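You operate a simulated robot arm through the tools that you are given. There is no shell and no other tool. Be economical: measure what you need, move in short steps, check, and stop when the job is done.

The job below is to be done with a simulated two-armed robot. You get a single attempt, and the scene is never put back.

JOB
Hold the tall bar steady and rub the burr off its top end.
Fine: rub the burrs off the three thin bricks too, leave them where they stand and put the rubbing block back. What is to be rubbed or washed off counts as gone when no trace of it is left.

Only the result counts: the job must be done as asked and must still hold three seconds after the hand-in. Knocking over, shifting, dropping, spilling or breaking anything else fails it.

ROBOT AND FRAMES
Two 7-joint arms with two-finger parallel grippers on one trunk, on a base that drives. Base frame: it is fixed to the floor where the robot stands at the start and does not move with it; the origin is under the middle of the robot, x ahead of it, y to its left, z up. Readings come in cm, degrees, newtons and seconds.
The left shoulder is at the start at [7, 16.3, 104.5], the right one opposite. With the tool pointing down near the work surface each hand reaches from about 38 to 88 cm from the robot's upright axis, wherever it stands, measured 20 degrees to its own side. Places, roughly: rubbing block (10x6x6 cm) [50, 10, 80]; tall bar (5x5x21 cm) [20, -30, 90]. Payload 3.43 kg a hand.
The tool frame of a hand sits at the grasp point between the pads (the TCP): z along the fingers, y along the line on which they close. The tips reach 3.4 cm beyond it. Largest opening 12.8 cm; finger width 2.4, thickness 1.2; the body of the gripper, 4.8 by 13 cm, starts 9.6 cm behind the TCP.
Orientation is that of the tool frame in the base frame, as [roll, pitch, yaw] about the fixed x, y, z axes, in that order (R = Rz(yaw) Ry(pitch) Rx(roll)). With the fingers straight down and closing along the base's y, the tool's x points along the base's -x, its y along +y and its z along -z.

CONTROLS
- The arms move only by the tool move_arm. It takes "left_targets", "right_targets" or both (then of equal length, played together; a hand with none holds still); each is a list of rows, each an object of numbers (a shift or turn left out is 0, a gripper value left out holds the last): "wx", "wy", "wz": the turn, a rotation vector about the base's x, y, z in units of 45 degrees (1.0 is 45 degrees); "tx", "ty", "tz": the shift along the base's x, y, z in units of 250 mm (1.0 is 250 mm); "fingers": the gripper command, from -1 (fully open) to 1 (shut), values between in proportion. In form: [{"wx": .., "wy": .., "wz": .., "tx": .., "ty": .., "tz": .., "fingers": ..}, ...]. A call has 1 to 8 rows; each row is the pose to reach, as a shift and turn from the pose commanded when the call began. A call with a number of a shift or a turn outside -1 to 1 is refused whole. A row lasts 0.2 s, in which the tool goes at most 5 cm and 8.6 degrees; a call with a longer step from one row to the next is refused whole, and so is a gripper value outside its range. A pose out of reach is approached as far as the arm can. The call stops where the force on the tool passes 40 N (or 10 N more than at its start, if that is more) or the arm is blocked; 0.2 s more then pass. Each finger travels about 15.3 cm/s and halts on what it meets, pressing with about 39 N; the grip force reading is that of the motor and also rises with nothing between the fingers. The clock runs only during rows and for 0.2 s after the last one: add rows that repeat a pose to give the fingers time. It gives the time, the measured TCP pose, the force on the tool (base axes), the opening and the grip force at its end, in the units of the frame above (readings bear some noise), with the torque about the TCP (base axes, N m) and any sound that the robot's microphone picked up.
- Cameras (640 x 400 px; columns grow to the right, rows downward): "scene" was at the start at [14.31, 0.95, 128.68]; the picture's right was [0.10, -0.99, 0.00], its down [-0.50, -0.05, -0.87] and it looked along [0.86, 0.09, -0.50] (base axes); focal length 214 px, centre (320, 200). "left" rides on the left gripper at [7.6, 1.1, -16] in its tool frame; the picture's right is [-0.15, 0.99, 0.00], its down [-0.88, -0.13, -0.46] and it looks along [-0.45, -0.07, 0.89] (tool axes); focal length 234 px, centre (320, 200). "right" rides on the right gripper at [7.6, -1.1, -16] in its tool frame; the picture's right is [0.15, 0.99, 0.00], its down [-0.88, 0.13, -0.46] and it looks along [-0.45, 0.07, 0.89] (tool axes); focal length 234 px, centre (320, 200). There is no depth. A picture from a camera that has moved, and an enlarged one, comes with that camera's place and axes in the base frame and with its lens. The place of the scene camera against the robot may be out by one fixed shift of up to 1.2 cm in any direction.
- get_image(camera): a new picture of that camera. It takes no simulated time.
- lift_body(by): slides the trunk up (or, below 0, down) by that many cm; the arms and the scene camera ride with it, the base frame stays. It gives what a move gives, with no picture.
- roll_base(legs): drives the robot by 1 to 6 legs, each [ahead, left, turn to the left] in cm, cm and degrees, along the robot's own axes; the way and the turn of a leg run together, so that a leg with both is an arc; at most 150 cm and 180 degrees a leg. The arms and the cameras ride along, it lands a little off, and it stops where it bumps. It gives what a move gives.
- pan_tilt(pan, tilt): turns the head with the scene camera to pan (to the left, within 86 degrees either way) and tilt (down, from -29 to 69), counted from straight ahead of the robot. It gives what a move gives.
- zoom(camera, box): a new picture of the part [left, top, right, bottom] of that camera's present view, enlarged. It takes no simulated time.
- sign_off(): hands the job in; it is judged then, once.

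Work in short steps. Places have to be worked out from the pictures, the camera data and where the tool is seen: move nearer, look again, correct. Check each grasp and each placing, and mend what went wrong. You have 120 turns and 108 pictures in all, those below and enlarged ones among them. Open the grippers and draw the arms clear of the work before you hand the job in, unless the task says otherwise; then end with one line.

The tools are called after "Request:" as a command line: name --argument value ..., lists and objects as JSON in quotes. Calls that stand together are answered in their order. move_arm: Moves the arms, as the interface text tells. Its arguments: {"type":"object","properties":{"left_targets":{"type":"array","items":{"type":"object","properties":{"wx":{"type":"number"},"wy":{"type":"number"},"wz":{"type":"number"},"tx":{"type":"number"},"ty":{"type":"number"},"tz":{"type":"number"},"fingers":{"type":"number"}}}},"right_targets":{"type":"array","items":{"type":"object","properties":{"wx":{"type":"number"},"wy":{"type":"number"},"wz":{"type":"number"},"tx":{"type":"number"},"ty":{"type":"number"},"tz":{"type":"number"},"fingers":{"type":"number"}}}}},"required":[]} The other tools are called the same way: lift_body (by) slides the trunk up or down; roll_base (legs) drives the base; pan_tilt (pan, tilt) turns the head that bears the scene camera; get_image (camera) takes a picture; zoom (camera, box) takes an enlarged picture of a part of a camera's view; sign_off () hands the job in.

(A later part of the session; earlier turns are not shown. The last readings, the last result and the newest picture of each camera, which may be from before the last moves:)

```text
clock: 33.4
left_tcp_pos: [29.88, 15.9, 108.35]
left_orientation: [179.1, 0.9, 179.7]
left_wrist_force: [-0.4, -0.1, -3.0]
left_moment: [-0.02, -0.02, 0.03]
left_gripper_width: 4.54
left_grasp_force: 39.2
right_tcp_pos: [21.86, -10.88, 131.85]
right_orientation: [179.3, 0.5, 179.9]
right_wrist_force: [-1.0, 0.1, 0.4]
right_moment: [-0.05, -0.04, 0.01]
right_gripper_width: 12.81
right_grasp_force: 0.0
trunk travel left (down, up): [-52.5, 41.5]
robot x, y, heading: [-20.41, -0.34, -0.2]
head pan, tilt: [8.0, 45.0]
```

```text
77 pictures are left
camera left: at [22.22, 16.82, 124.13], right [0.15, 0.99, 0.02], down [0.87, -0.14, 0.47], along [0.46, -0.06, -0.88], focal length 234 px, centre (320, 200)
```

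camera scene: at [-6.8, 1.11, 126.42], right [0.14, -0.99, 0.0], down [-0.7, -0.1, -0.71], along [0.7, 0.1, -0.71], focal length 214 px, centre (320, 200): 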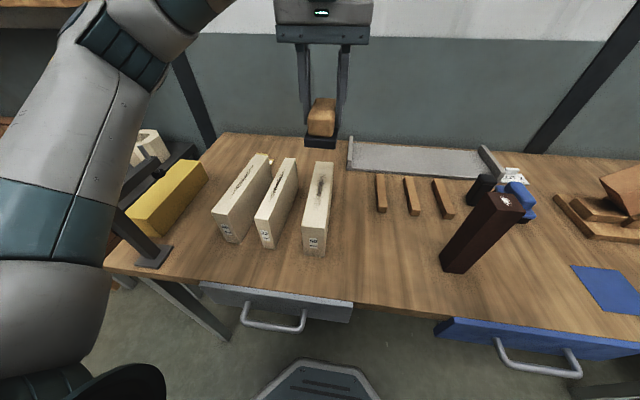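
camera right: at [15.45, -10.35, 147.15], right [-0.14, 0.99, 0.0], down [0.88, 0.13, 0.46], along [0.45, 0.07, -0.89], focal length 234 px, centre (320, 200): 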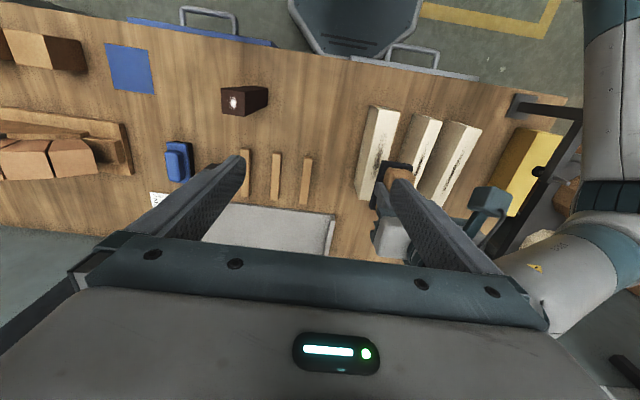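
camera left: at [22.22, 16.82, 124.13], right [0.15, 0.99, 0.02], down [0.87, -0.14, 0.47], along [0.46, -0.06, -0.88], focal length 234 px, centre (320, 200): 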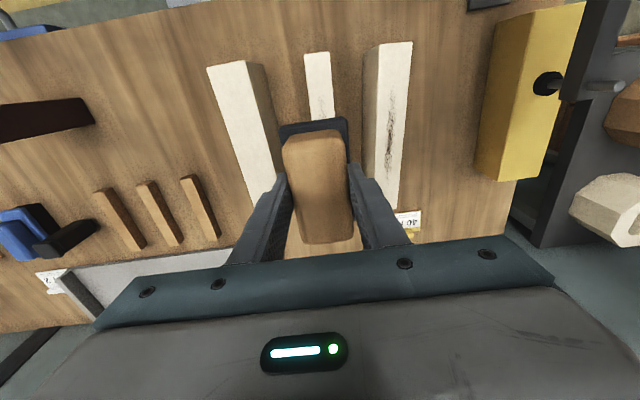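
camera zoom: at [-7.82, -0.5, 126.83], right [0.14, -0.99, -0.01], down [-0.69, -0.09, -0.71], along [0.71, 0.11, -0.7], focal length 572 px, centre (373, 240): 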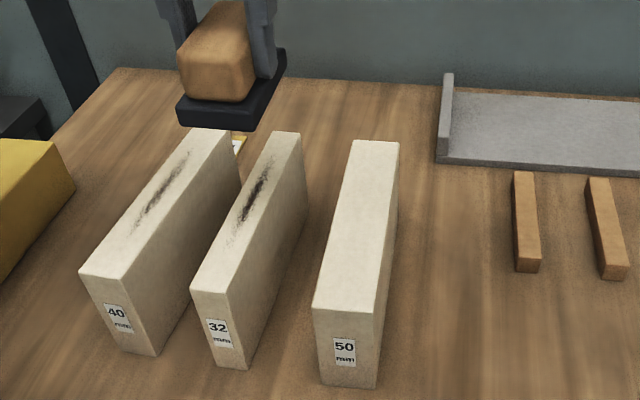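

The 50 mm brick is clean. The 32 mm brick is centred at y≈17.1. I move slowly over it and down to just above contact, letting the sway settle.

Request:
move_arm --left_targets '[{"tz": 0.0}, {"tz": 0.0}, {"tz": -0.12}, {"tz": -0.24}, {"tz": -0.3}, {"tz": -0.32}, {"tz": -0.32}]'

Request:
zoom --camera "scene" --box '[200, 110, 400, 260]'

```text
clock: 35.0
left_tcp_pos: [30.78, 17.29, 99.21]
left_orientation: [-180.0, 0.0, 179.8]
left_wrist_force: [0.2, -0.3, -2.8]
left_moment: [0.01, -0.04, 0.01]
left_gripper_width: 4.57
left_grasp_force: 39.1
right_tcp_pos: [22.98, -9.1, 131.38]
right_orientation: [-180.0, 0.0, 179.8]
right_wrist_force: [-0.8, 0.1, 0.4]
right_moment: [0.04, -0.03, 0.02]
right_gripper_width: 12.78
right_grasp_force: 0.0
trunk travel left (down, up): [-52.5, 41.5]
robot x, y, heading: [-20.28, 0.23, -0.4]
head pan, tilt: [8.0, 45.0]
```

```text
2.67 times, centred on (300, 185) of scene
camera zoom: at [-6.88, 1.14, 126.42], right [0.14, -0.99, 0.0], down [-0.7, -0.1, -0.71], along [0.7, 0.1, -0.71], focal length 572 px, centre (373, 240)
```

zoom: 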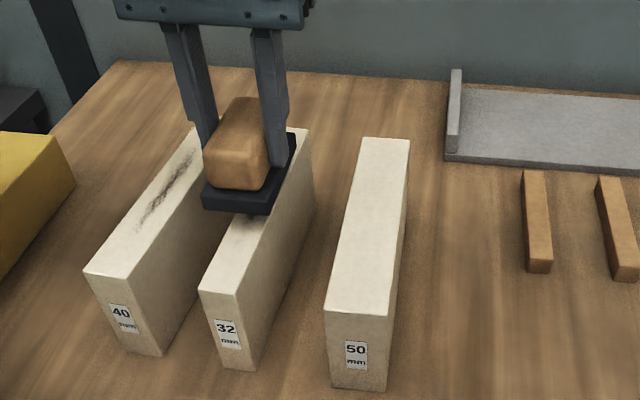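

The 50 mm brick stands unchanged. I shift 0.25 cm to the right and ease down on the 32 mm brick to near contact.

Request:
move_arm --left_targets '[{"ty": -0.01, "tz": -0.03}, {"ty": -0.01, "tz": -0.05}, {"ty": -0.01, "tz": -0.064}, {"ty": -0.01, "tz": -0.071}]'

```text
clock: 36.0
left_tcp_pos: [30.87, 17.02, 97.41]
left_orientation: [179.9, 0.0, 179.8]
left_wrist_force: [0.3, -0.5, -3.4]
left_moment: [0.0, 0.04, 0.02]
left_gripper_width: 4.54
left_grasp_force: 39.2
right_tcp_pos: [22.96, -9.37, 131.23]
right_orientation: [179.9, 0.0, 179.8]
right_wrist_force: [0.0, -0.3, -0.7]
right_moment: [0.03, 0.0, 0.01]
right_gripper_width: 12.79
right_grasp_force: 0.0
trunk travel left (down, up): [-52.5, 41.5]
robot x, y, heading: [-20.28, -0.11, -0.2]
head pan, tilt: [8.0, 45.0]
```

Just above contact; two more small steps.

Request:
move_arm --left_targets '[{"tz": -0.006}, {"tz": -0.013}, {"tz": -0.013}]'

```text
clock: 36.8
left_tcp_pos: [30.93, 16.77, 97.12]
left_orientation: [179.9, 0.1, 179.8]
left_wrist_force: [0.1, -0.1, -2.0]
left_moment: [0.01, 0.01, 0.0]
left_gripper_width: 4.56
left_grasp_force: 39.1
right_tcp_pos: [23.03, -9.38, 131.19]
right_orientation: [180.0, -0.1, 179.8]
right_wrist_force: [0.1, -0.4, -1.2]
right_moment: [0.0, -0.01, -0.02]
right_gripper_width: 12.81
right_grasp_force: 0.0
trunk travel left (down, up): [-52.5, 41.5]
robot x, y, heading: [-20.39, -0.09, 0.1]
head pan, tilt: [8.0, 45.0]
```

No contact yet; down another 0.25 cm.

Request:
move_arm --left_targets '[{"tz": -0.005}, {"tz": -0.01}, {"tz": -0.01}]'

```text
clock: 37.6
left_tcp_pos: [30.83, 16.89, 96.94]
left_orientation: [179.8, 0.1, 179.8]
left_wrist_force: [-2.3, 2.8, 17.0]
left_moment: [0.16, 0.89, -0.13]
left_gripper_width: 4.54
left_grasp_force: 38.8
right_tcp_pos: [23.02, -9.35, 131.3]
right_orientation: [179.9, -0.1, 179.8]
right_wrist_force: [-0.4, 0.9, 0.3]
right_moment: [0.01, 0.03, 0.01]
right_gripper_width: 12.81
right_grasp_force: 0.2
trunk travel left (down, up): [-52.5, 41.5]
robot x, y, heading: [-20.45, 0.04, -0.2]
head pan, tilt: [8.0, 45.0]
```

Contact at about 19 N. I rub along x both ways.

Request:
move_arm --left_targets '[{"tx": -0.1}, {"tx": -0.2}, {"tx": -0.22}, {"tx": -0.1}, {"tx": 0.02}, {"tx": 0.13}, {"tx": 0.24}, {"tx": 0.24}]'

Request:
zoom --camera "scene" --box '[200, 110, 400, 260]'

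```text
clock: 39.4
left_tcp_pos: [36.71, 17.08, 96.94]
left_orientation: [-180.0, 0.1, 179.9]
left_wrist_force: [-10.3, 4.0, 22.0]
left_moment: [0.17, 0.72, 0.12]
left_gripper_width: 4.53
left_grasp_force: 39.4
right_tcp_pos: [22.58, -9.21, 131.37]
right_orientation: [180.0, 0.1, 179.9]
right_wrist_force: [0.0, 0.3, -0.5]
right_moment: [-0.01, 0.02, 0.0]
right_gripper_width: 12.78
right_grasp_force: 0.1
trunk travel left (down, up): [-52.5, 41.5]
robot x, y, heading: [-20.11, -0.2, -0.1]
head pan, tilt: [8.0, 45.0]
```

```text
2.67 times, centred on (300, 185) of scene
camera zoom: at [-7.11, 1.22, 126.45], right [0.14, -0.99, 0.0], down [-0.7, -0.1, -0.71], along [0.7, 0.1, -0.71], focal length 572 px, centre (373, 240)
```

zoom: 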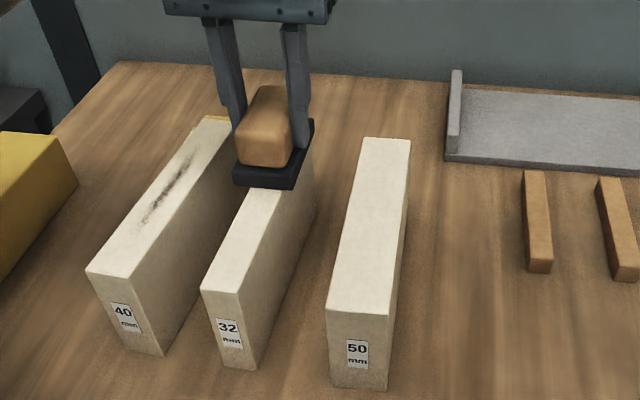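

Good. One pass back, then lift off and look.

Request:
move_arm --left_targets '[{"tx": -0.1}, {"tx": -0.2}, {"tx": -0.3}, {"tx": -0.4}, {"tx": -0.4, "tz": 0.04}, {"tx": -0.35, "tz": 0.15}, {"tx": -0.3, "tz": 0.26, "ty": 0.08}, {"tx": -0.26, "tz": 0.3, "ty": 0.17}]'

Request:
move_arm --left_targets '[{"ty": 0.05}, {"ty": 0.1}, {"ty": 0.14}, {"ty": 0.14}, {"ty": 0.14}]'

Request:
zoom --camera "scene" --box '[200, 110, 400, 260]'

Request:
get_image --camera "left"

```text
clock: 41.2
left_tcp_pos: [30.49, 20.92, 104.13]
left_orientation: [180.0, 0.0, 179.7]
left_wrist_force: [0.6, 0.1, -2.2]
left_moment: [0.0, 0.04, -0.02]
left_gripper_width: 4.55
left_grasp_force: 39.1
right_tcp_pos: [23.24, -9.5, 131.06]
right_orientation: [179.9, -0.1, 179.8]
right_wrist_force: [0.4, 0.4, 0.2]
right_moment: [-0.01, 0.0, 0.05]
right_gripper_width: 12.79
right_grasp_force: 0.1
trunk travel left (down, up): [-52.5, 41.5]
robot x, y, heading: [-19.8, 0.05, -0.3]
head pan, tilt: [8.0, 45.0]
```

```text
clock: 42.4
left_tcp_pos: [31.3, 23.08, 104.27]
left_orientation: [179.3, -0.3, 179.2]
left_wrist_force: [0.3, 0.7, -3.8]
left_moment: [0.01, 0.02, 0.0]
left_gripper_width: 4.55
left_grasp_force: 38.7
right_tcp_pos: [23.84, -10.94, 130.9]
right_orientation: [179.2, -0.4, 179.4]
right_wrist_force: [-0.3, 0.7, -0.7]
right_moment: [-0.02, -0.01, -0.01]
right_gripper_width: 12.79
right_grasp_force: 0.1
trunk travel left (down, up): [-52.5, 41.5]
robot x, y, heading: [-20.0, 0.02, -0.8]
head pan, tilt: [8.0, 45.0]
```

```text
2.67 times, centred on (300, 185) of scene
camera zoom: at [-5.84, -0.31, 126.35], right [0.13, -0.99, -0.01], down [-0.71, -0.08, -0.7], along [0.7, 0.1, -0.71], focal length 572 px, centre (373, 240)
```

zoom: 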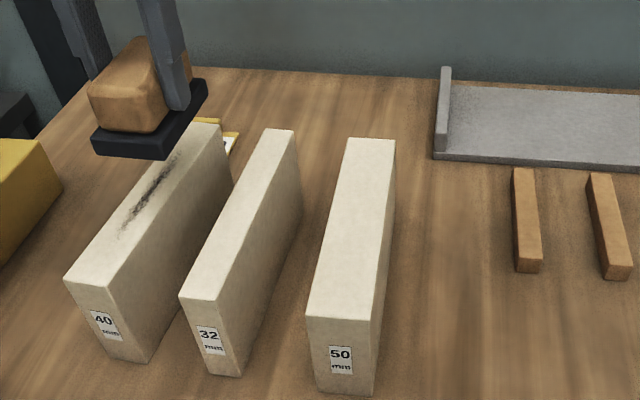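

```text
73 pictures are left
camera left: at [24.0, 24.21, 120.15], right [0.16, 0.99, 0.01], down [0.88, -0.15, 0.45], along [0.44, -0.06, -0.89], focal length 234 px, centre (320, 200)
```

left: 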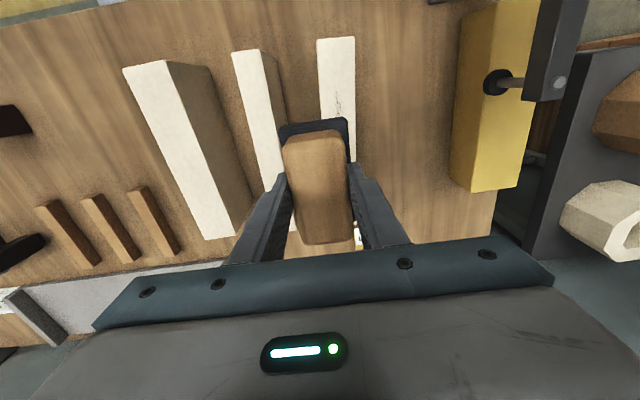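

The 32 mm brick is clean. The 40 mm brick is turned about -5°, its centre line running from (20, 26.7) to (37, 25.3); I line the block up with it and come down near.

Request:
move_arm --left_targets '[{"ty": 0.0}, {"ty": 0.025, "wz": -0.05}, {"ty": 0.055, "wz": -0.107}, {"ty": 0.055, "wz": -0.107, "tz": -0.08}, {"ty": 0.055, "wz": -0.107, "tz": -0.16}, {"ty": 0.055, "wz": -0.107, "tz": -0.22}, {"ty": 0.055, "wz": -0.107, "tz": -0.22}]'

Request:
zoom --camera "scene" --box '[180, 110, 380, 260]'

Request:
get_image --camera "left"

```text
clock: 44.2
left_tcp_pos: [33.23, 21.09, 98.87]
left_orientation: [179.2, -0.2, 171.5]
left_wrist_force: [-0.3, 0.0, -3.2]
left_moment: [-0.02, 0.01, 0.03]
left_gripper_width: 4.57
left_grasp_force: 38.4
right_tcp_pos: [24.16, -13.77, 130.89]
right_orientation: [179.2, -0.2, 176.8]
right_wrist_force: [0.6, -0.2, 0.2]
right_moment: [0.03, -0.01, -0.01]
right_gripper_width: 12.81
right_grasp_force: 0.1
trunk travel left (down, up): [-52.5, 41.5]
robot x, y, heading: [-18.39, -0.49, -3.1]
head pan, tilt: [8.0, 45.0]
stopped in row 7 (left hand): the arm was blocked; the commanded pose is now the measured one
```

```text
2.67 times, centred on (280, 185) of scene
camera zoom: at [-5.09, -1.77, 126.29], right [0.08, -1.0, -0.02], down [-0.71, -0.05, -0.71], along [0.7, 0.07, -0.71], focal length 572 px, centre (427, 240)
```

zoom: 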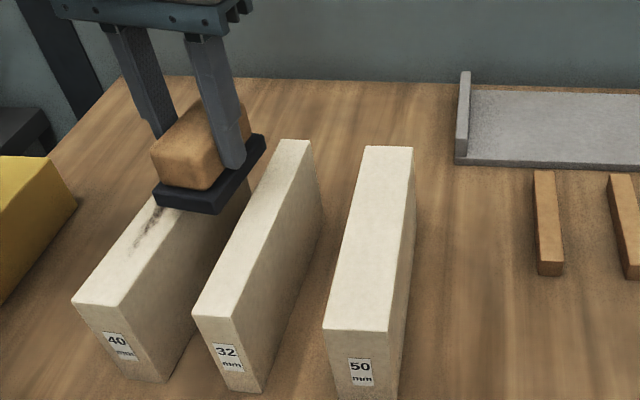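

```text
71 pictures are left
camera left: at [26.05, 23.24, 114.7], right [0.29, 0.96, 0.01], down [0.85, -0.27, 0.45], along [0.44, -0.12, -0.89], focal length 234 px, centre (320, 200)
```

left: 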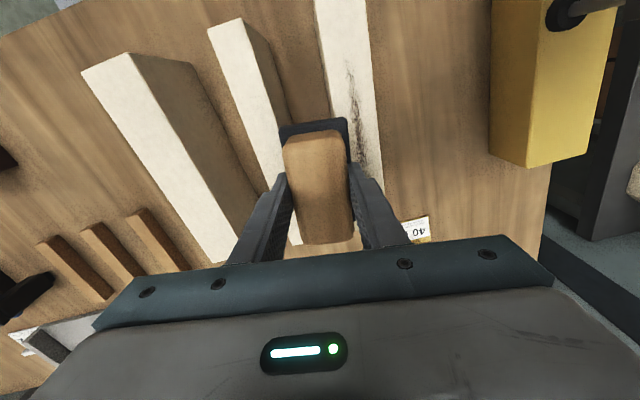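

The robot's base was pushed round: the left arm is leaning on something. I look before moving.

Request:
get_image --camera "scene"

Request:
get_image --camera "right"

```text
70 pictures are left
camera scene: at [-5.09, -1.77, 126.29], right [0.08, -1.0, -0.02], down [-0.71, -0.05, -0.71], along [0.7, 0.07, -0.71], focal length 214 px, centre (320, 200)
```

scene: 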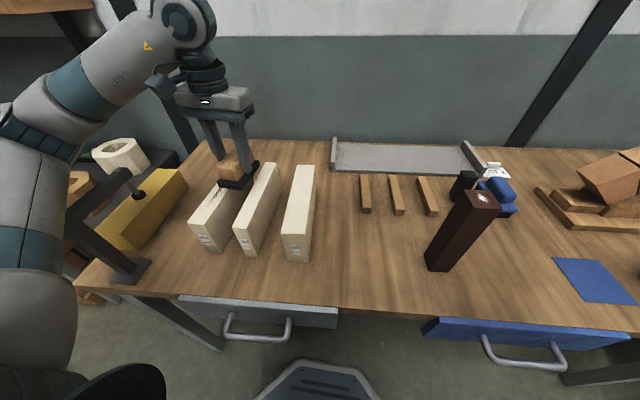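

```text
69 pictures are left
camera right: at [16.52, -14.7, 146.81], right [-0.09, 1.0, 0.01], down [0.89, 0.07, 0.46], along [0.45, 0.05, -0.89], focal length 234 px, centre (320, 200)
```

right: 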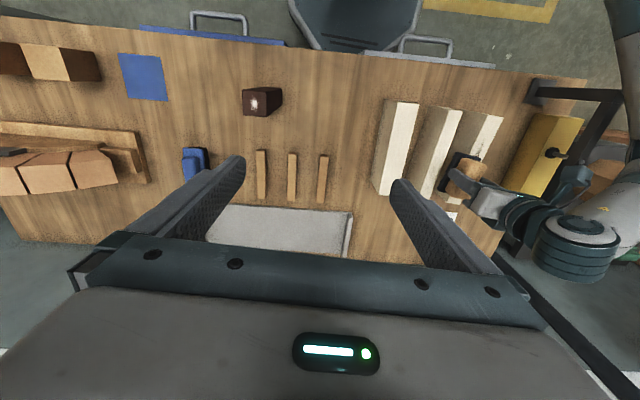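

The left elbow is leaning on the dark clamp post beside the yellow piece. I back the hand up and to the right to free it.

Request:
move_arm --left_targets '[{"ty": -0.06, "tz": 0.02}, {"ty": -0.14, "tz": 0.06}, {"ty": -0.24, "tz": 0.12}, {"ty": -0.34, "tz": 0.2}, {"ty": -0.44, "tz": 0.28}, {"ty": -0.48, "tz": 0.36}, {"ty": -0.48, "tz": 0.4}, {"ty": -0.48, "tz": 0.4}]'

Request:
get_image --camera "scene"

```text
clock: 46.0
left_tcp_pos: [33.04, 11.18, 108.69]
left_orientation: [179.9, -0.1, 172.2]
left_wrist_force: [-0.3, -0.2, -2.8]
left_moment: [0.0, 0.01, -0.02]
left_gripper_width: 4.54
left_grasp_force: 39.0
right_tcp_pos: [24.02, -11.48, 131.11]
right_orientation: [-180.0, 0.1, 177.2]
right_wrist_force: [-0.6, -0.5, -0.8]
right_moment: [-0.02, 0.0, 0.04]
right_gripper_width: 12.79
right_grasp_force: 0.0
trunk travel left (down, up): [-52.5, 41.5]
robot x, y, heading: [-18.56, -0.33, -2.8]
head pan, tilt: [8.0, 45.0]
```

```text
68 pictures are left
camera scene: at [-5.17, 0.27, 126.41], right [0.09, -1.0, 0.0], down [-0.7, -0.06, -0.71], along [0.7, 0.06, -0.71], focal length 214 px, centre (320, 200)
```

scene: 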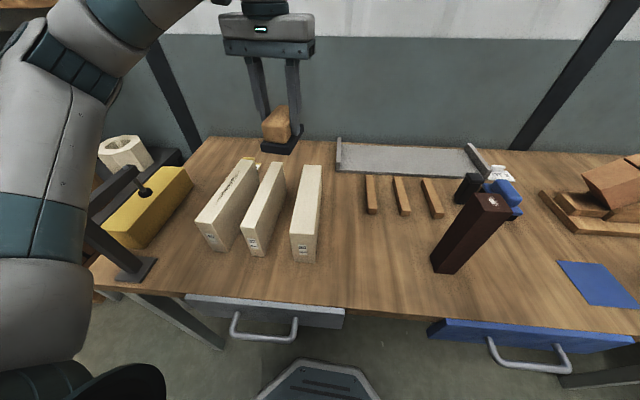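

Freed; the post and its clamp look unchanged. I shift the robot 16 cm to the right so the elbow will stay clear of the post, straightening the heading.

Request:
roll_base --legs '[[0, -16, 3]]'

Request:
lift_body --by 10

Request:
get_image --camera "scene"

```text
clock: 47.4
left_tcp_pos: [32.02, -2.01, 108.56]
left_orientation: [180.0, -0.2, 175.0]
left_wrist_force: [0.0, -0.2, -2.9]
left_moment: [0.02, 0.01, -0.02]
left_gripper_width: 4.55
left_grasp_force: 39.1
right_tcp_pos: [24.16, -25.02, 131.15]
right_orientation: [180.0, 0.0, -179.9]
right_wrist_force: [0.1, -0.6, 0.8]
right_moment: [0.02, -0.05, 0.0]
right_gripper_width: 12.8
right_grasp_force: 0.0
trunk travel left (down, up): [-52.5, 41.5]
robot x, y, heading: [-19.0, -16.05, 0.1]
head pan, tilt: [8.0, 45.0]
```

```text
clock: 48.8
left_tcp_pos: [32.0, -2.07, 118.72]
left_orientation: [-180.0, 0.0, 175.0]
left_wrist_force: [0.1, -0.5, -2.3]
left_moment: [0.0, 0.08, -0.01]
left_gripper_width: 4.57
left_grasp_force: 39.3
right_tcp_pos: [24.16, -25.1, 141.14]
right_orientation: [179.9, 0.0, -179.9]
right_wrist_force: [-0.5, 0.3, 0.5]
right_moment: [-0.01, 0.03, 0.0]
right_gripper_width: 12.8
right_grasp_force: 0.0
trunk travel left (down, up): [-62.5, 31.5]
robot x, y, heading: [-19.3, -16.52, -0.0]
head pan, tilt: [8.0, 45.0]
```

```text
67 pictures are left
camera scene: at [-5.58, -14.86, 136.4], right [0.14, -0.99, 0.0], down [-0.7, -0.1, -0.71], along [0.7, 0.1, -0.71], focal length 214 px, centre (320, 200)
```

scene: 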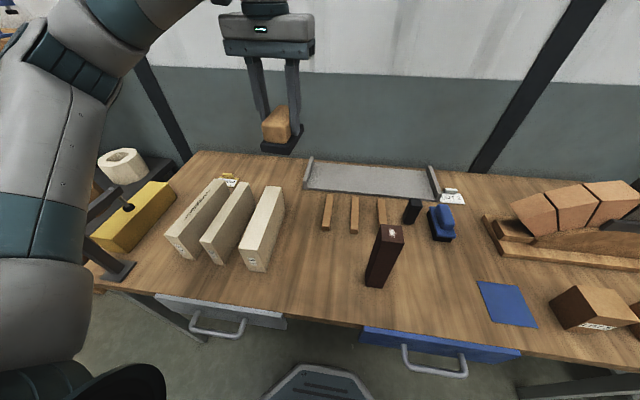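

Now I bring the hand slowly left towards the 40 mm brick, watching the elbow.

Request:
move_arm --left_targets '[{"ty": 0.1}, {"ty": 0.2, "tz": -0.04}, {"ty": 0.3, "tz": -0.08}, {"ty": 0.4, "tz": -0.12}, {"ty": 0.5, "tz": -0.16}, {"ty": 0.6, "tz": -0.2}, {"ty": 0.7, "tz": -0.24}, {"ty": 0.8, "tz": -0.28}]'

Request:
move_arm --left_targets '[{"ty": 0.08, "tz": -0.03}, {"ty": 0.16, "tz": -0.07}, {"ty": 0.24, "tz": -0.1}, {"ty": 0.3, "tz": -0.13}, {"ty": 0.3, "tz": -0.13}]'

Request:
get_image --camera "scene"

Request:
get_image --camera "left"

```text
clock: 50.5
left_tcp_pos: [31.73, 18.35, 111.53]
left_orientation: [-179.9, -0.1, 175.0]
left_wrist_force: [-0.4, -0.2, -2.1]
left_moment: [-0.04, 0.06, 0.0]
left_gripper_width: 4.55
left_grasp_force: 38.9
right_tcp_pos: [24.23, -24.92, 141.29]
right_orientation: [-179.9, 0.0, -179.8]
right_wrist_force: [-0.4, 0.4, 0.2]
right_moment: [-0.02, 0.01, 0.0]
right_gripper_width: 12.79
right_grasp_force: 0.2
trunk travel left (down, up): [-62.5, 31.5]
robot x, y, heading: [-19.11, -15.86, 0.2]
head pan, tilt: [8.0, 45.0]
```

```text
clock: 51.8
left_tcp_pos: [32.03, 25.52, 108.27]
left_orientation: [-180.0, -0.1, 174.9]
left_wrist_force: [-0.7, 0.1, -2.8]
left_moment: [0.03, 0.0, -0.03]
left_gripper_width: 4.54
left_grasp_force: 39.3
right_tcp_pos: [24.25, -25.1, 141.23]
right_orientation: [-179.9, 0.0, -179.9]
right_wrist_force: [-0.1, 0.4, -0.3]
right_moment: [0.0, 0.02, 0.0]
right_gripper_width: 12.79
right_grasp_force: 0.0
trunk travel left (down, up): [-62.5, 31.5]
robot x, y, heading: [-18.75, -16.05, 0.1]
head pan, tilt: [8.0, 45.0]
```

```text
66 pictures are left
camera scene: at [-5.6, -14.91, 136.41], right [0.14, -0.99, 0.0], down [-0.7, -0.1, -0.71], along [0.7, 0.1, -0.71], focal length 214 px, centre (320, 200)
```

scene: 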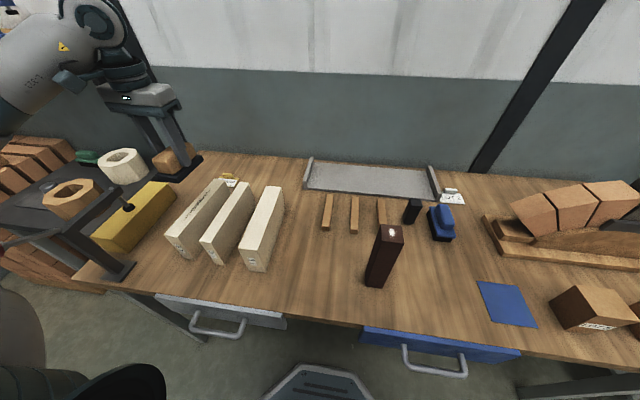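

```text
65 pictures are left
camera left: at [24.71, 27.41, 124.15], right [0.23, 0.97, 0.0], down [0.87, -0.21, 0.45], along [0.44, -0.11, -0.89], focal length 234 px, centre (320, 200)
```

left: 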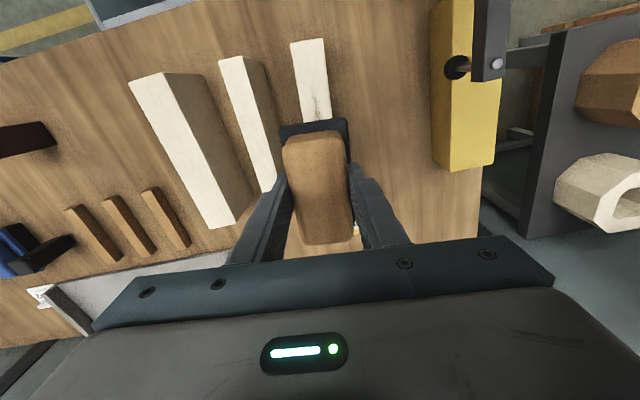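

Now the robot isn't pushed and the hand is lined up over the 40 mm brick. I go down to just above contact.

Request:
move_arm --left_targets '[{"tz": -0.12}, {"tz": -0.24}, {"tz": -0.34}, {"tz": -0.4}, {"tz": -0.43}, {"tz": -0.43}]'

Request:
zoom --camera "scene" --box '[130, 130, 310, 280]'

```text
clock: 53.1
left_tcp_pos: [32.01, 25.29, 98.81]
left_orientation: [179.5, 0.6, 175.1]
left_wrist_force: [0.0, 0.6, -3.0]
left_moment: [0.01, -0.01, -0.04]
left_gripper_width: 4.54
left_grasp_force: 39.3
right_tcp_pos: [24.05, -25.92, 141.36]
right_orientation: [179.6, 0.1, -179.9]
right_wrist_force: [0.5, 0.8, 0.8]
right_moment: [-0.02, -0.02, -0.01]
right_gripper_width: 12.82
right_grasp_force: 0.1
trunk travel left (down, up): [-62.5, 31.5]
robot x, y, heading: [-18.86, -15.91, -0.0]
head pan, tilt: [8.0, 45.0]
```

```text
2.67 times, centred on (220, 205) of scene
camera zoom: at [-5.72, -15.67, 136.67], right [0.14, -0.99, -0.01], down [-0.7, -0.09, -0.71], along [0.7, 0.11, -0.71], focal length 572 px, centre (587, 187)
```

zoom: 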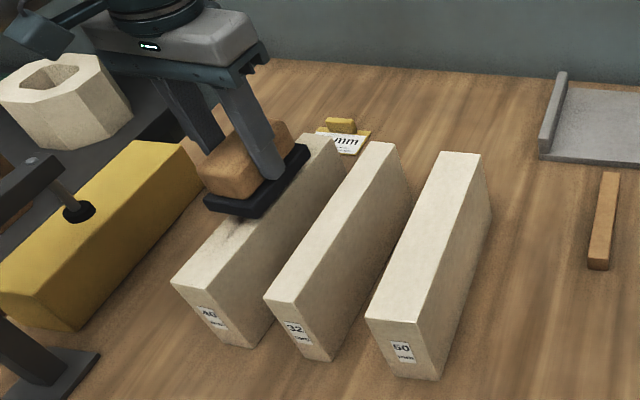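

The body tilts half a degree, so the forearm is touching again. I look at the whole view.

Request:
get_image --camera "scene"

Request:
get_image --camera "right"

```text
63 pictures are left
camera scene: at [-5.72, -15.67, 136.67], right [0.14, -0.99, -0.01], down [-0.7, -0.09, -0.71], along [0.7, 0.11, -0.71], focal length 214 px, centre (320, 200)
```

scene: 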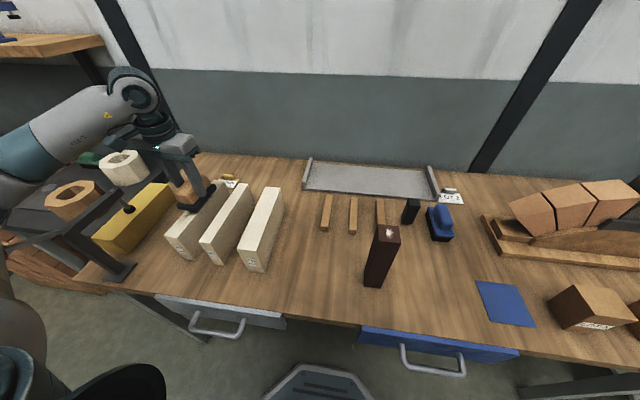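

```text
62 pictures are left
camera right: at [16.55, -27.15, 157.34], right [-0.15, 0.99, 0.01], down [0.88, 0.13, 0.46], along [0.45, 0.07, -0.89], focal length 234 px, centre (320, 200)
```

right: 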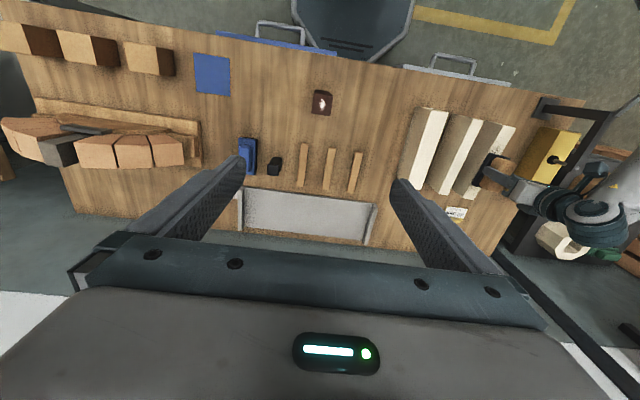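

The forearm bulges out over the clamp because the arm is too folded. I lift the hand away, back the robot off 14 cm and raise the trunk so the arm comes in straighter.

Request:
move_arm --left_targets '[{"tz": 0.1, "ty": -0.02}, {"tz": 0.22, "ty": -0.1}, {"tz": 0.32, "ty": -0.2}, {"tz": 0.4, "ty": -0.3}, {"tz": 0.4, "ty": -0.4}, {"tz": 0.4, "ty": -0.4}]'

Request:
lift_body --by 10

Request:
roll_base --legs '[[-14, 0, 0]]'

Request:
get_image --camera "scene"

```text
clock: 54.5
left_tcp_pos: [31.62, 15.65, 107.7]
left_orientation: [-179.7, 0.2, 175.0]
left_wrist_force: [-0.4, 0.9, -2.1]
left_moment: [-0.07, -0.07, -0.01]
left_gripper_width: 4.55
left_grasp_force: 38.6
right_tcp_pos: [23.33, -24.81, 141.51]
right_orientation: [-179.8, 0.4, -179.9]
right_wrist_force: [-1.7, 0.7, 0.8]
right_moment: [-0.13, -0.17, 0.01]
right_gripper_width: 12.81
right_grasp_force: 0.1
trunk travel left (down, up): [-62.5, 31.5]
robot x, y, heading: [-18.93, -16.12, 0.0]
head pan, tilt: [8.0, 45.0]
```

```text
clock: 55.9
left_tcp_pos: [32.15, 15.5, 117.61]
left_orientation: [-179.9, -0.1, 175.1]
left_wrist_force: [-0.1, 0.7, -2.7]
left_moment: [0.01, 0.04, -0.03]
left_gripper_width: 4.57
left_grasp_force: 38.9
right_tcp_pos: [24.35, -24.98, 151.32]
right_orientation: [-180.0, 0.0, -179.9]
right_wrist_force: [0.5, -0.2, -0.1]
right_moment: [-0.02, 0.03, 0.0]
right_gripper_width: 12.79
right_grasp_force: 0.0
trunk travel left (down, up): [-72.5, 21.5]
robot x, y, heading: [-19.15, -16.28, 0.2]
head pan, tilt: [8.0, 45.0]
```

```text
clock: 57.2
left_tcp_pos: [18.35, 15.56, 117.54]
left_orientation: [-179.9, -0.2, 174.9]
left_wrist_force: [0.1, 0.3, -2.8]
left_moment: [-0.03, 0.07, 0.03]
left_gripper_width: 4.56
left_grasp_force: 38.8
right_tcp_pos: [10.45, -25.3, 151.27]
right_orientation: [-179.9, 0.0, 179.9]
right_wrist_force: [-1.0, 0.7, -0.4]
right_moment: [-0.04, 0.05, 0.0]
right_gripper_width: 12.83
right_grasp_force: 0.2
trunk travel left (down, up): [-72.5, 21.5]
robot x, y, heading: [-32.92, -16.07, -0.1]
head pan, tilt: [8.0, 45.0]
```

```text
61 pictures are left
camera scene: at [-19.32, -14.89, 146.38], right [0.14, -0.99, 0.0], down [-0.7, -0.1, -0.71], along [0.7, 0.1, -0.71], focal length 214 px, centre (320, 200)
```

scene: 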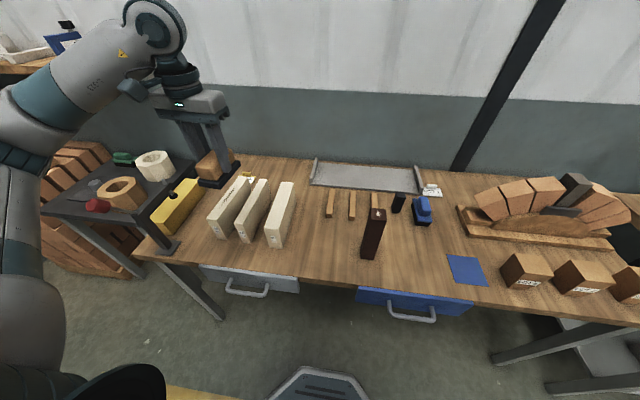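

Now forward and left to above the 40 mm brick, still high.

Request:
move_arm --left_targets '[{"tx": 0.14}, {"tx": 0.28, "ty": 0.04}, {"tx": 0.42, "ty": 0.12}, {"tx": 0.54, "ty": 0.2, "tz": -0.05}, {"tx": 0.54, "ty": 0.3, "tz": -0.13}, {"tx": 0.54, "ty": 0.4, "tz": -0.21}, {"tx": 0.54, "ty": 0.4, "tz": -0.3}, {"tx": 0.54, "ty": 0.4, "tz": -0.38}]'

Request:
get_image --camera "scene"

Request:
get_image --camera "left"

```text
clock: 59.0
left_tcp_pos: [31.72, 25.49, 108.24]
left_orientation: [-179.9, 0.0, 175.0]
left_wrist_force: [0.4, -0.2, -3.0]
left_moment: [0.02, 0.01, -0.01]
left_gripper_width: 4.57
left_grasp_force: 39.2
right_tcp_pos: [10.26, -25.06, 151.28]
right_orientation: [-179.9, -0.1, 180.0]
right_wrist_force: [0.8, 1.1, 0.2]
right_moment: [0.01, -0.02, -0.02]
right_gripper_width: 12.81
right_grasp_force: 0.1
trunk travel left (down, up): [-72.5, 21.5]
robot x, y, heading: [-32.54, -16.39, -0.2]
head pan, tilt: [8.0, 45.0]
```

```text
60 pictures are left
camera scene: at [-19.55, -14.83, 146.42], right [0.14, -0.99, 0.0], down [-0.7, -0.1, -0.71], along [0.7, 0.1, -0.71], focal length 214 px, centre (320, 200)
```

scene: 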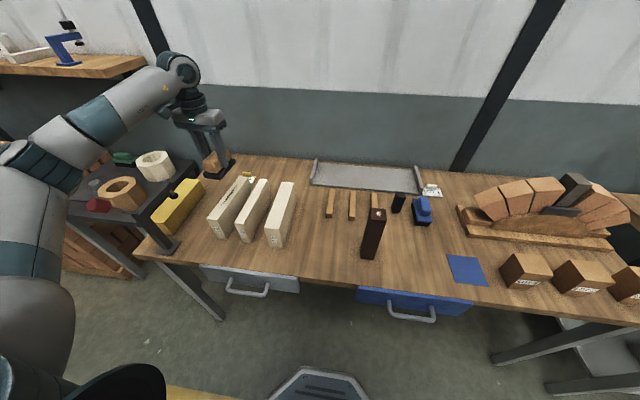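

```text
59 pictures are left
camera left: at [24.4, 27.34, 123.93], right [0.23, 0.97, 0.0], down [0.87, -0.21, 0.45], along [0.44, -0.11, -0.89], focal length 234 px, centre (320, 200)
```

left: 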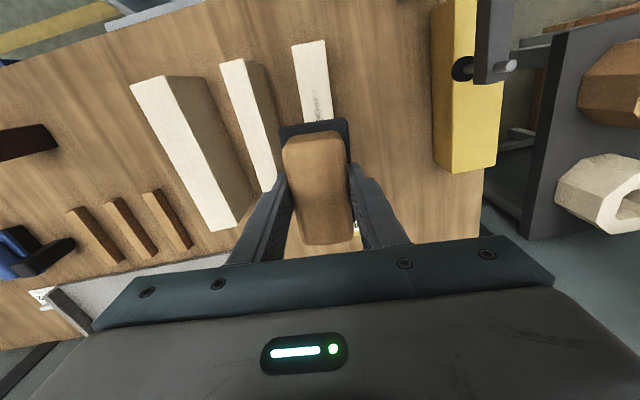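

The forearm now passes well above the clamp. I go down on the brick.

Request:
move_arm --left_targets '[{"tz": -0.12}, {"tz": -0.24}, {"tz": -0.34}, {"tz": -0.4}, {"tz": -0.43}, {"tz": -0.43}]'

```text
clock: 60.4
left_tcp_pos: [31.71, 25.61, 97.36]
left_orientation: [-180.0, -0.1, 174.8]
left_wrist_force: [0.5, -0.1, -2.8]
left_moment: [-0.02, -0.03, -0.01]
left_gripper_width: 4.55
left_grasp_force: 39.2
right_tcp_pos: [10.2, -25.24, 151.31]
right_orientation: [-180.0, 0.0, 180.0]
right_wrist_force: [-0.2, -0.2, 0.2]
right_moment: [0.02, 0.01, 0.0]
right_gripper_width: 12.8
right_grasp_force: 0.0
trunk travel left (down, up): [-72.5, 21.5]
robot x, y, heading: [-33.11, -16.08, 0.2]
head pan, tilt: [8.0, 45.0]
```

No tilt this time, z=97.36 as commanded. The final small steps to contact.

Request:
move_arm --left_targets '[{"tz": -0.008}, {"tz": -0.016}, {"tz": -0.022}, {"tz": -0.022}]'

```text
clock: 61.4
left_tcp_pos: [31.68, 25.5, 96.81]
left_orientation: [-180.0, 0.0, 174.9]
left_wrist_force: [2.3, 1.6, 7.5]
left_moment: [0.2, 0.11, -0.03]
left_gripper_width: 4.59
left_grasp_force: 38.4
right_tcp_pos: [10.15, -25.11, 151.18]
right_orientation: [180.0, 0.1, 180.0]
right_wrist_force: [0.4, 0.3, 0.4]
right_moment: [0.01, 0.01, -0.01]
right_gripper_width: 12.8
right_grasp_force: 0.1
trunk travel left (down, up): [-72.5, 21.5]
robot x, y, heading: [-33.02, -16.23, -0.1]
head pan, tilt: [8.0, 45.0]
```

Contact at about 10 N. I press 0.1 cm more and rub along the brick's direction (dy ≈ -0.1·dx).

Request:
move_arm --left_targets '[{"tz": -0.004}, {"tx": -0.1, "ty": 0.01, "tz": -0.004}, {"tx": -0.2, "ty": 0.02, "tz": -0.004}, {"tx": -0.1, "ty": 0.01, "tz": -0.004}, {"tx": 0.0, "tz": -0.004}, {"tx": 0.1, "ty": -0.01, "tz": -0.004}, {"tx": 0.2, "ty": -0.02, "tz": -0.004}, {"tx": 0.24, "ty": -0.024, "tz": -0.004}]'

Request:
zoom --camera "scene" --box '[150, 140, 310, 260]'

```text
clock: 63.2
left_tcp_pos: [37.44, 24.76, 96.9]
left_orientation: [-179.9, 0.1, 174.9]
left_wrist_force: [-7.5, 0.1, 20.7]
left_moment: [0.14, 1.21, 0.13]
left_gripper_width: 4.54
left_grasp_force: 38.8
right_tcp_pos: [9.88, -25.4, 151.42]
right_orientation: [179.9, 0.2, -180.0]
right_wrist_force: [-0.1, 0.7, -0.1]
right_moment: [0.01, -0.05, 0.01]
right_gripper_width: 12.79
right_grasp_force: 0.1
trunk travel left (down, up): [-72.5, 21.5]
robot x, y, heading: [-32.74, -16.03, -0.2]
head pan, tilt: [8.0, 45.0]
```

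```text
3.33 times, centred on (230, 200) of scene
camera zoom: at [-20.02, -15.05, 146.47], right [0.14, -0.99, 0.0], down [-0.7, -0.1, -0.71], along [0.7, 0.1, -0.7], focal length 715 px, centre (620, 200)
```

zoom: 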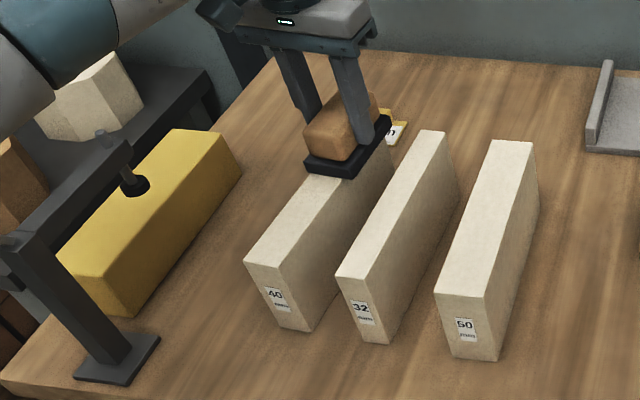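

Working well. One pass back, then up and off to the right for a check.

Request:
move_arm --left_targets '[{"tx": -0.1, "ty": 0.01}, {"tx": -0.2, "ty": 0.02}, {"tx": -0.3, "ty": 0.03}, {"tx": -0.42, "ty": 0.042}, {"tx": -0.42, "ty": 0.042, "tz": 0.06}, {"tx": -0.42, "ty": 0.04, "tz": 0.2}, {"tx": -0.42, "ty": -0.06, "tz": 0.36}, {"tx": -0.42, "ty": -0.18, "tz": 0.48}]'

Request:
move_arm --left_targets '[{"tx": -0.05, "ty": -0.12}, {"tx": -0.1, "ty": -0.24}, {"tx": -0.15, "ty": -0.36}, {"tx": -0.2, "ty": -0.46}, {"tx": -0.2, "ty": -0.46}]'

Request:
zoom --camera "scene" --box '[150, 140, 310, 260]'

Request:
zoom --camera "scene" --box '[340, 160, 460, 270]'

```text
clock: 65.0
left_tcp_pos: [26.96, 20.29, 108.61]
left_orientation: [180.0, -0.2, 174.9]
left_wrist_force: [-1.0, -0.3, -2.0]
left_moment: [-0.01, 0.03, 0.03]
left_gripper_width: 4.55
left_grasp_force: 39.0
right_tcp_pos: [10.37, -25.34, 151.11]
right_orientation: [-180.0, -0.1, 180.0]
right_wrist_force: [-0.1, 0.6, -0.3]
right_moment: [0.04, 0.03, 0.03]
right_gripper_width: 12.79
right_grasp_force: 0.0
trunk travel left (down, up): [-72.5, 21.5]
robot x, y, heading: [-33.2, -15.73, 0.1]
head pan, tilt: [8.0, 45.0]
```

```text
clock: 66.2
left_tcp_pos: [22.2, 8.79, 108.66]
left_orientation: [-179.9, -0.1, 175.0]
left_wrist_force: [1.1, 0.2, -2.0]
left_moment: [0.0, 0.03, 0.0]
left_gripper_width: 4.55
left_grasp_force: 39.0
right_tcp_pos: [10.18, -25.09, 151.19]
right_orientation: [180.0, 0.1, -179.9]
right_wrist_force: [-0.8, 1.0, 0.3]
right_moment: [-0.02, 0.02, -0.01]
right_gripper_width: 12.79
right_grasp_force: 0.0
trunk travel left (down, up): [-72.5, 21.5]
robot x, y, heading: [-32.8, -16.08, -0.1]
head pan, tilt: [8.0, 45.0]
```

```text
3.33 times, centred on (230, 200) of scene
camera zoom: at [-19.55, -14.84, 146.41], right [0.14, -0.99, 0.0], down [-0.7, -0.1, -0.71], along [0.7, 0.1, -0.71], focal length 715 px, centre (620, 200)
```

zoom: 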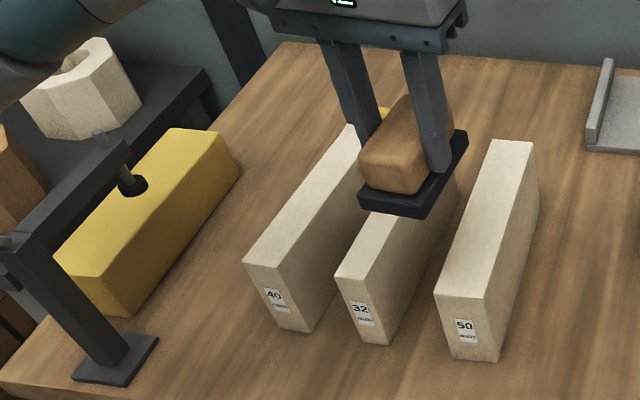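

```text
3.64 times, centred on (400, 215) of scene
camera zoom: at [-19.55, -14.84, 146.41], right [0.14, -0.99, 0.0], down [-0.7, -0.1, -0.71], along [0.7, 0.1, -0.71], focal length 780 px, centre (29, 146)
```

zoom: 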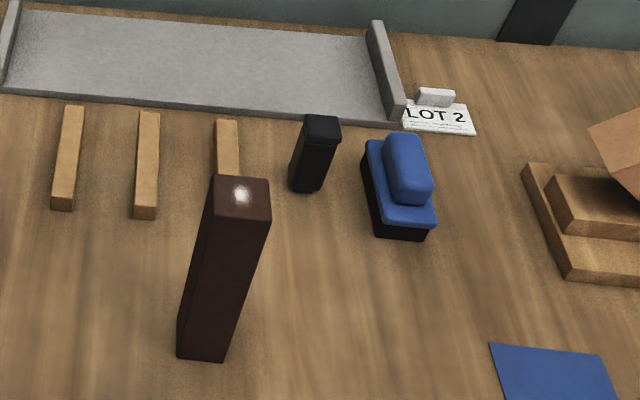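

All three bricks look clean and are where they were. Next the bar: I raise the left hand, back the robot to about x=-48 and lower the trunk so the right hand can come in nearly level.

Request:
move_arm --left_targets '[{"tz": 0.12}, {"tz": 0.24}, {"tz": 0.36}, {"tz": 0.48}, {"tz": 0.6}, {"tz": 0.72}, {"tz": 0.72}]'

Request:
roll_base --legs '[[-15, -2, 0]]'

Request:
lift_body --by -18

Request:
pan_tilt --pan -5 --tilt 35

Request:
get_image --camera "scene"

```text
clock: 67.8
left_tcp_pos: [22.28, 8.9, 126.48]
left_orientation: [-179.8, -0.2, 174.9]
left_wrist_force: [-0.3, -0.6, -2.4]
left_moment: [-0.01, 0.01, 0.02]
left_gripper_width: 4.55
left_grasp_force: 39.0
right_tcp_pos: [10.37, -24.99, 151.25]
right_orientation: [-180.0, -0.1, -180.0]
right_wrist_force: [1.3, 0.5, 0.3]
right_moment: [-0.01, 0.03, 0.03]
right_gripper_width: 12.82
right_grasp_force: 0.1
trunk travel left (down, up): [-72.5, 21.5]
robot x, y, heading: [-32.89, -16.42, 0.3]
head pan, tilt: [8.0, 45.0]
```

```text
clock: 69.2
left_tcp_pos: [7.26, 6.93, 126.44]
left_orientation: [-179.8, -0.3, 174.9]
left_wrist_force: [1.2, 0.1, -4.0]
left_moment: [0.02, 0.03, -0.01]
left_gripper_width: 4.55
left_grasp_force: 38.8
right_tcp_pos: [-4.62, -27.09, 151.06]
right_orientation: [-180.0, -0.3, 179.9]
right_wrist_force: [-0.1, 1.4, -0.1]
right_moment: [-0.01, 0.02, 0.03]
right_gripper_width: 12.78
right_grasp_force: 0.2
trunk travel left (down, up): [-72.5, 21.5]
robot x, y, heading: [-48.53, -17.99, -0.1]
head pan, tilt: [8.0, 45.0]
```

```text
clock: 71.2
left_tcp_pos: [6.91, 6.95, 108.52]
left_orientation: [180.0, -0.1, 174.9]
left_wrist_force: [-0.1, 0.3, -2.8]
left_moment: [0.0, 0.03, 0.04]
left_gripper_width: 4.54
left_grasp_force: 39.0
right_tcp_pos: [-4.93, -27.23, 133.16]
right_orientation: [179.9, -0.1, 179.9]
right_wrist_force: [-0.7, -0.5, 0.0]
right_moment: [0.02, 0.0, 0.03]
right_gripper_width: 12.82
right_grasp_force: 0.0
trunk travel left (down, up): [-54.5, 39.5]
robot x, y, heading: [-48.09, -18.67, -0.0]
head pan, tilt: [8.0, 45.0]
```

```text
clock: 72.0
left_tcp_pos: [7.02, 6.91, 108.53]
left_orientation: [-180.0, 0.0, 174.9]
left_wrist_force: [-0.3, 0.1, -2.9]
left_moment: [0.02, 0.01, 0.0]
left_gripper_width: 4.53
left_grasp_force: 38.9
right_tcp_pos: [-4.92, -27.17, 133.22]
right_orientation: [180.0, -0.1, 179.9]
right_wrist_force: [0.0, -0.3, -0.4]
right_moment: [0.0, 0.0, 0.03]
right_gripper_width: 12.8
right_grasp_force: 0.1
trunk travel left (down, up): [-54.5, 39.5]
robot x, y, heading: [-47.77, -17.58, -0.1]
head pan, tilt: [-5.0, 35.0]
```

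```text
55 pictures are left
camera scene: at [-34.02, -18.8, 129.89], right [-0.09, -1.0, 0.0], down [-0.57, 0.05, -0.82], along [0.82, -0.07, -0.57], focal length 214 px, centre (320, 200)
```

scene: 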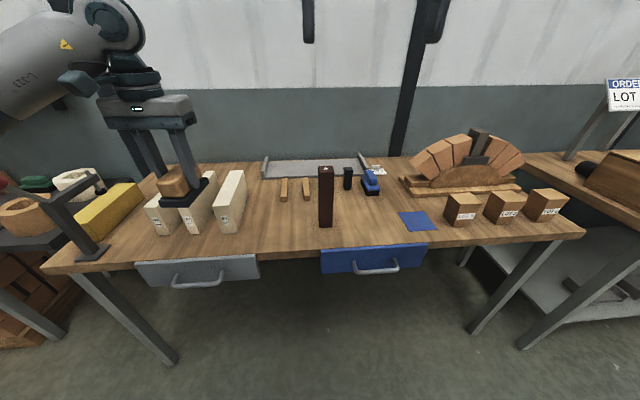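

The bar stands near (21.8,-26). I tip the right hand towards level (two 35° turns) while it comes down in front of the bar, short of the table edge.

Request:
move_arm --right_targets '[{"wy": -0.13, "tz": -0.12}, {"wy": -0.26, "tz": -0.25}, {"wy": -0.39, "tz": -0.38}, {"wy": -0.52, "tz": -0.51}, {"wy": -0.65, "tz": -0.64}, {"wy": -0.78, "tz": -0.77}, {"wy": -0.78, "tz": -0.88}]'

Request:
move_arm --right_targets '[{"wy": -0.13, "tz": -0.1}, {"wy": -0.26, "tz": -0.22}, {"wy": -0.39, "tz": -0.34}, {"wy": -0.52, "tz": -0.46}, {"wy": -0.65, "tz": -0.58, "tx": 0.08}, {"wy": -0.78, "tz": -0.7, "tx": 0.18, "ty": 0.02}, {"wy": -0.78, "tz": -0.8, "tx": 0.28, "ty": 0.046}, {"wy": -0.78, "tz": -0.8, "tx": 0.36, "ty": 0.046}]'

Request:
get_image --camera "right"

Request:
get_image --camera "scene"

```text
clock: 73.5
left_tcp_pos: [7.15, 6.91, 108.56]
left_orientation: [-179.9, -0.4, 174.9]
left_wrist_force: [-0.1, -0.5, -2.7]
left_moment: [-0.01, 0.04, -0.02]
left_gripper_width: 4.53
left_grasp_force: 38.9
right_tcp_pos: [-4.73, -27.28, 111.04]
right_orientation: [179.9, 34.9, 179.8]
right_wrist_force: [-0.2, -0.1, 0.2]
right_moment: [-0.02, 0.01, -0.01]
right_gripper_width: 12.81
right_grasp_force: 0.2
trunk travel left (down, up): [-54.5, 39.5]
robot x, y, heading: [-48.31, -18.16, -0.0]
head pan, tilt: [-5.0, 35.0]
```

```text
clock: 75.3
left_tcp_pos: [6.9, 6.77, 108.66]
left_orientation: [-180.0, -0.1, 174.9]
left_wrist_force: [0.2, -0.3, -2.5]
left_moment: [-0.01, -0.01, 0.03]
left_gripper_width: 4.54
left_grasp_force: 39.3
right_tcp_pos: [5.73, -24.56, 90.6]
right_orientation: [179.9, 70.2, 179.8]
right_wrist_force: [0.8, -0.1, -1.1]
right_moment: [0.01, -0.03, 0.0]
right_gripper_width: 12.77
right_grasp_force: 0.0
right hand out of reach, approached as far as the arm can: row 2, 3, 4, 5, 6, 7, 8
trunk travel left (down, up): [-54.5, 39.5]
robot x, y, heading: [-48.45, -18.16, 0.2]
head pan, tilt: [-5.0, 35.0]
```

```text
54 pictures are left
camera right: at [-11.8, -25.76, 88.81], right [-0.05, 0.99, -0.14], down [-0.13, 0.13, 0.98], along [0.99, 0.07, 0.12], focal length 234 px, centre (320, 200)
```

right: 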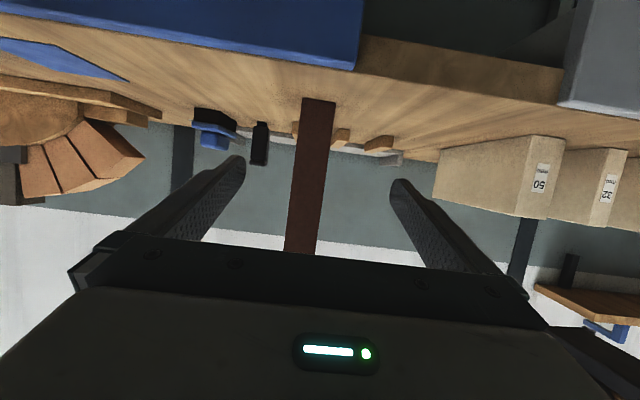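

```text
53 pictures are left
camera scene: at [-34.06, -18.82, 129.9], right [-0.09, -1.0, 0.0], down [-0.57, 0.05, -0.82], along [0.82, -0.07, -0.57], focal length 214 px, centre (320, 200)
```

scene: 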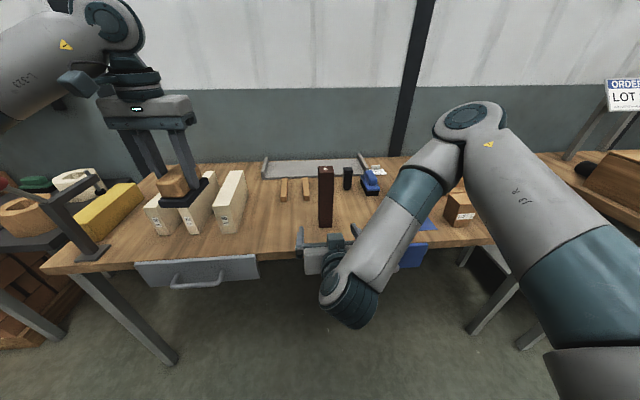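

The hand is level in front of the bar; the right wrist view puts the bar at y≈-25.4, with the TCP at -24.6. I move ahead halfway with that correction.

Request:
move_arm --right_targets '[{"tx": 0.06, "ty": -0.02}, {"tx": 0.12, "ty": -0.03}, {"tx": 0.18, "ty": -0.032}, {"tx": 0.24, "ty": -0.032}, {"tx": 0.3, "ty": -0.032}, {"tx": 0.3, "ty": -0.032}]'

Request:
get_image --camera "right"

Request:
get_image --camera "scene"

```text
clock: 76.8
left_tcp_pos: [7.07, 7.05, 108.52]
left_orientation: [-179.9, 0.0, 175.0]
left_wrist_force: [0.2, 0.7, -1.4]
left_moment: [0.03, 0.04, -0.02]
left_gripper_width: 4.55
left_grasp_force: 39.5
right_tcp_pos: [13.18, -25.69, 90.72]
right_orientation: [179.8, 70.0, 179.9]
right_wrist_force: [-0.2, 0.1, -0.1]
right_moment: [-0.02, -0.01, -0.01]
right_gripper_width: 12.82
right_grasp_force: 0.0
trunk travel left (down, up): [-54.5, 39.5]
robot x, y, heading: [-47.92, -17.67, 0.1]
head pan, tilt: [-5.0, 35.0]
```

```text
52 pictures are left
camera right: at [-4.33, -26.77, 88.93], right [-0.05, 0.99, -0.14], down [-0.13, 0.13, 0.98], along [0.99, 0.07, 0.12], focal length 234 px, centre (320, 200)
```

right: 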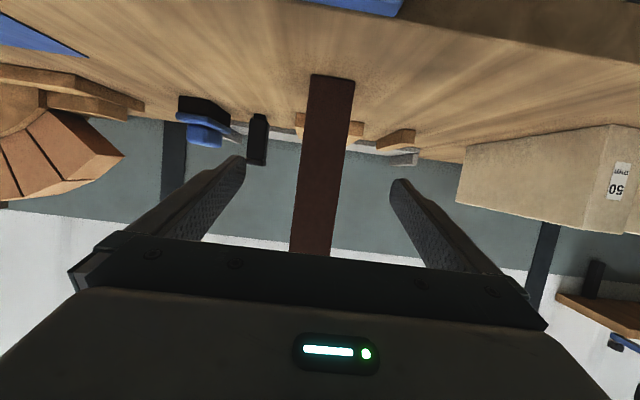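

```text
51 pictures are left
camera scene: at [-34.03, -18.79, 129.9], right [-0.09, -1.0, 0.0], down [-0.57, 0.05, -0.82], along [0.82, -0.07, -0.57], focal length 214 px, centre (320, 200)
```

scene: 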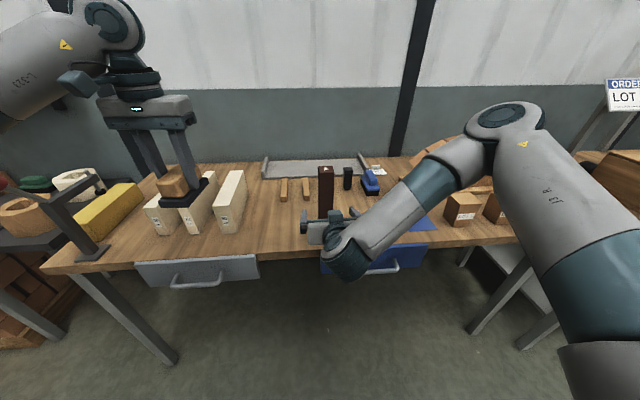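

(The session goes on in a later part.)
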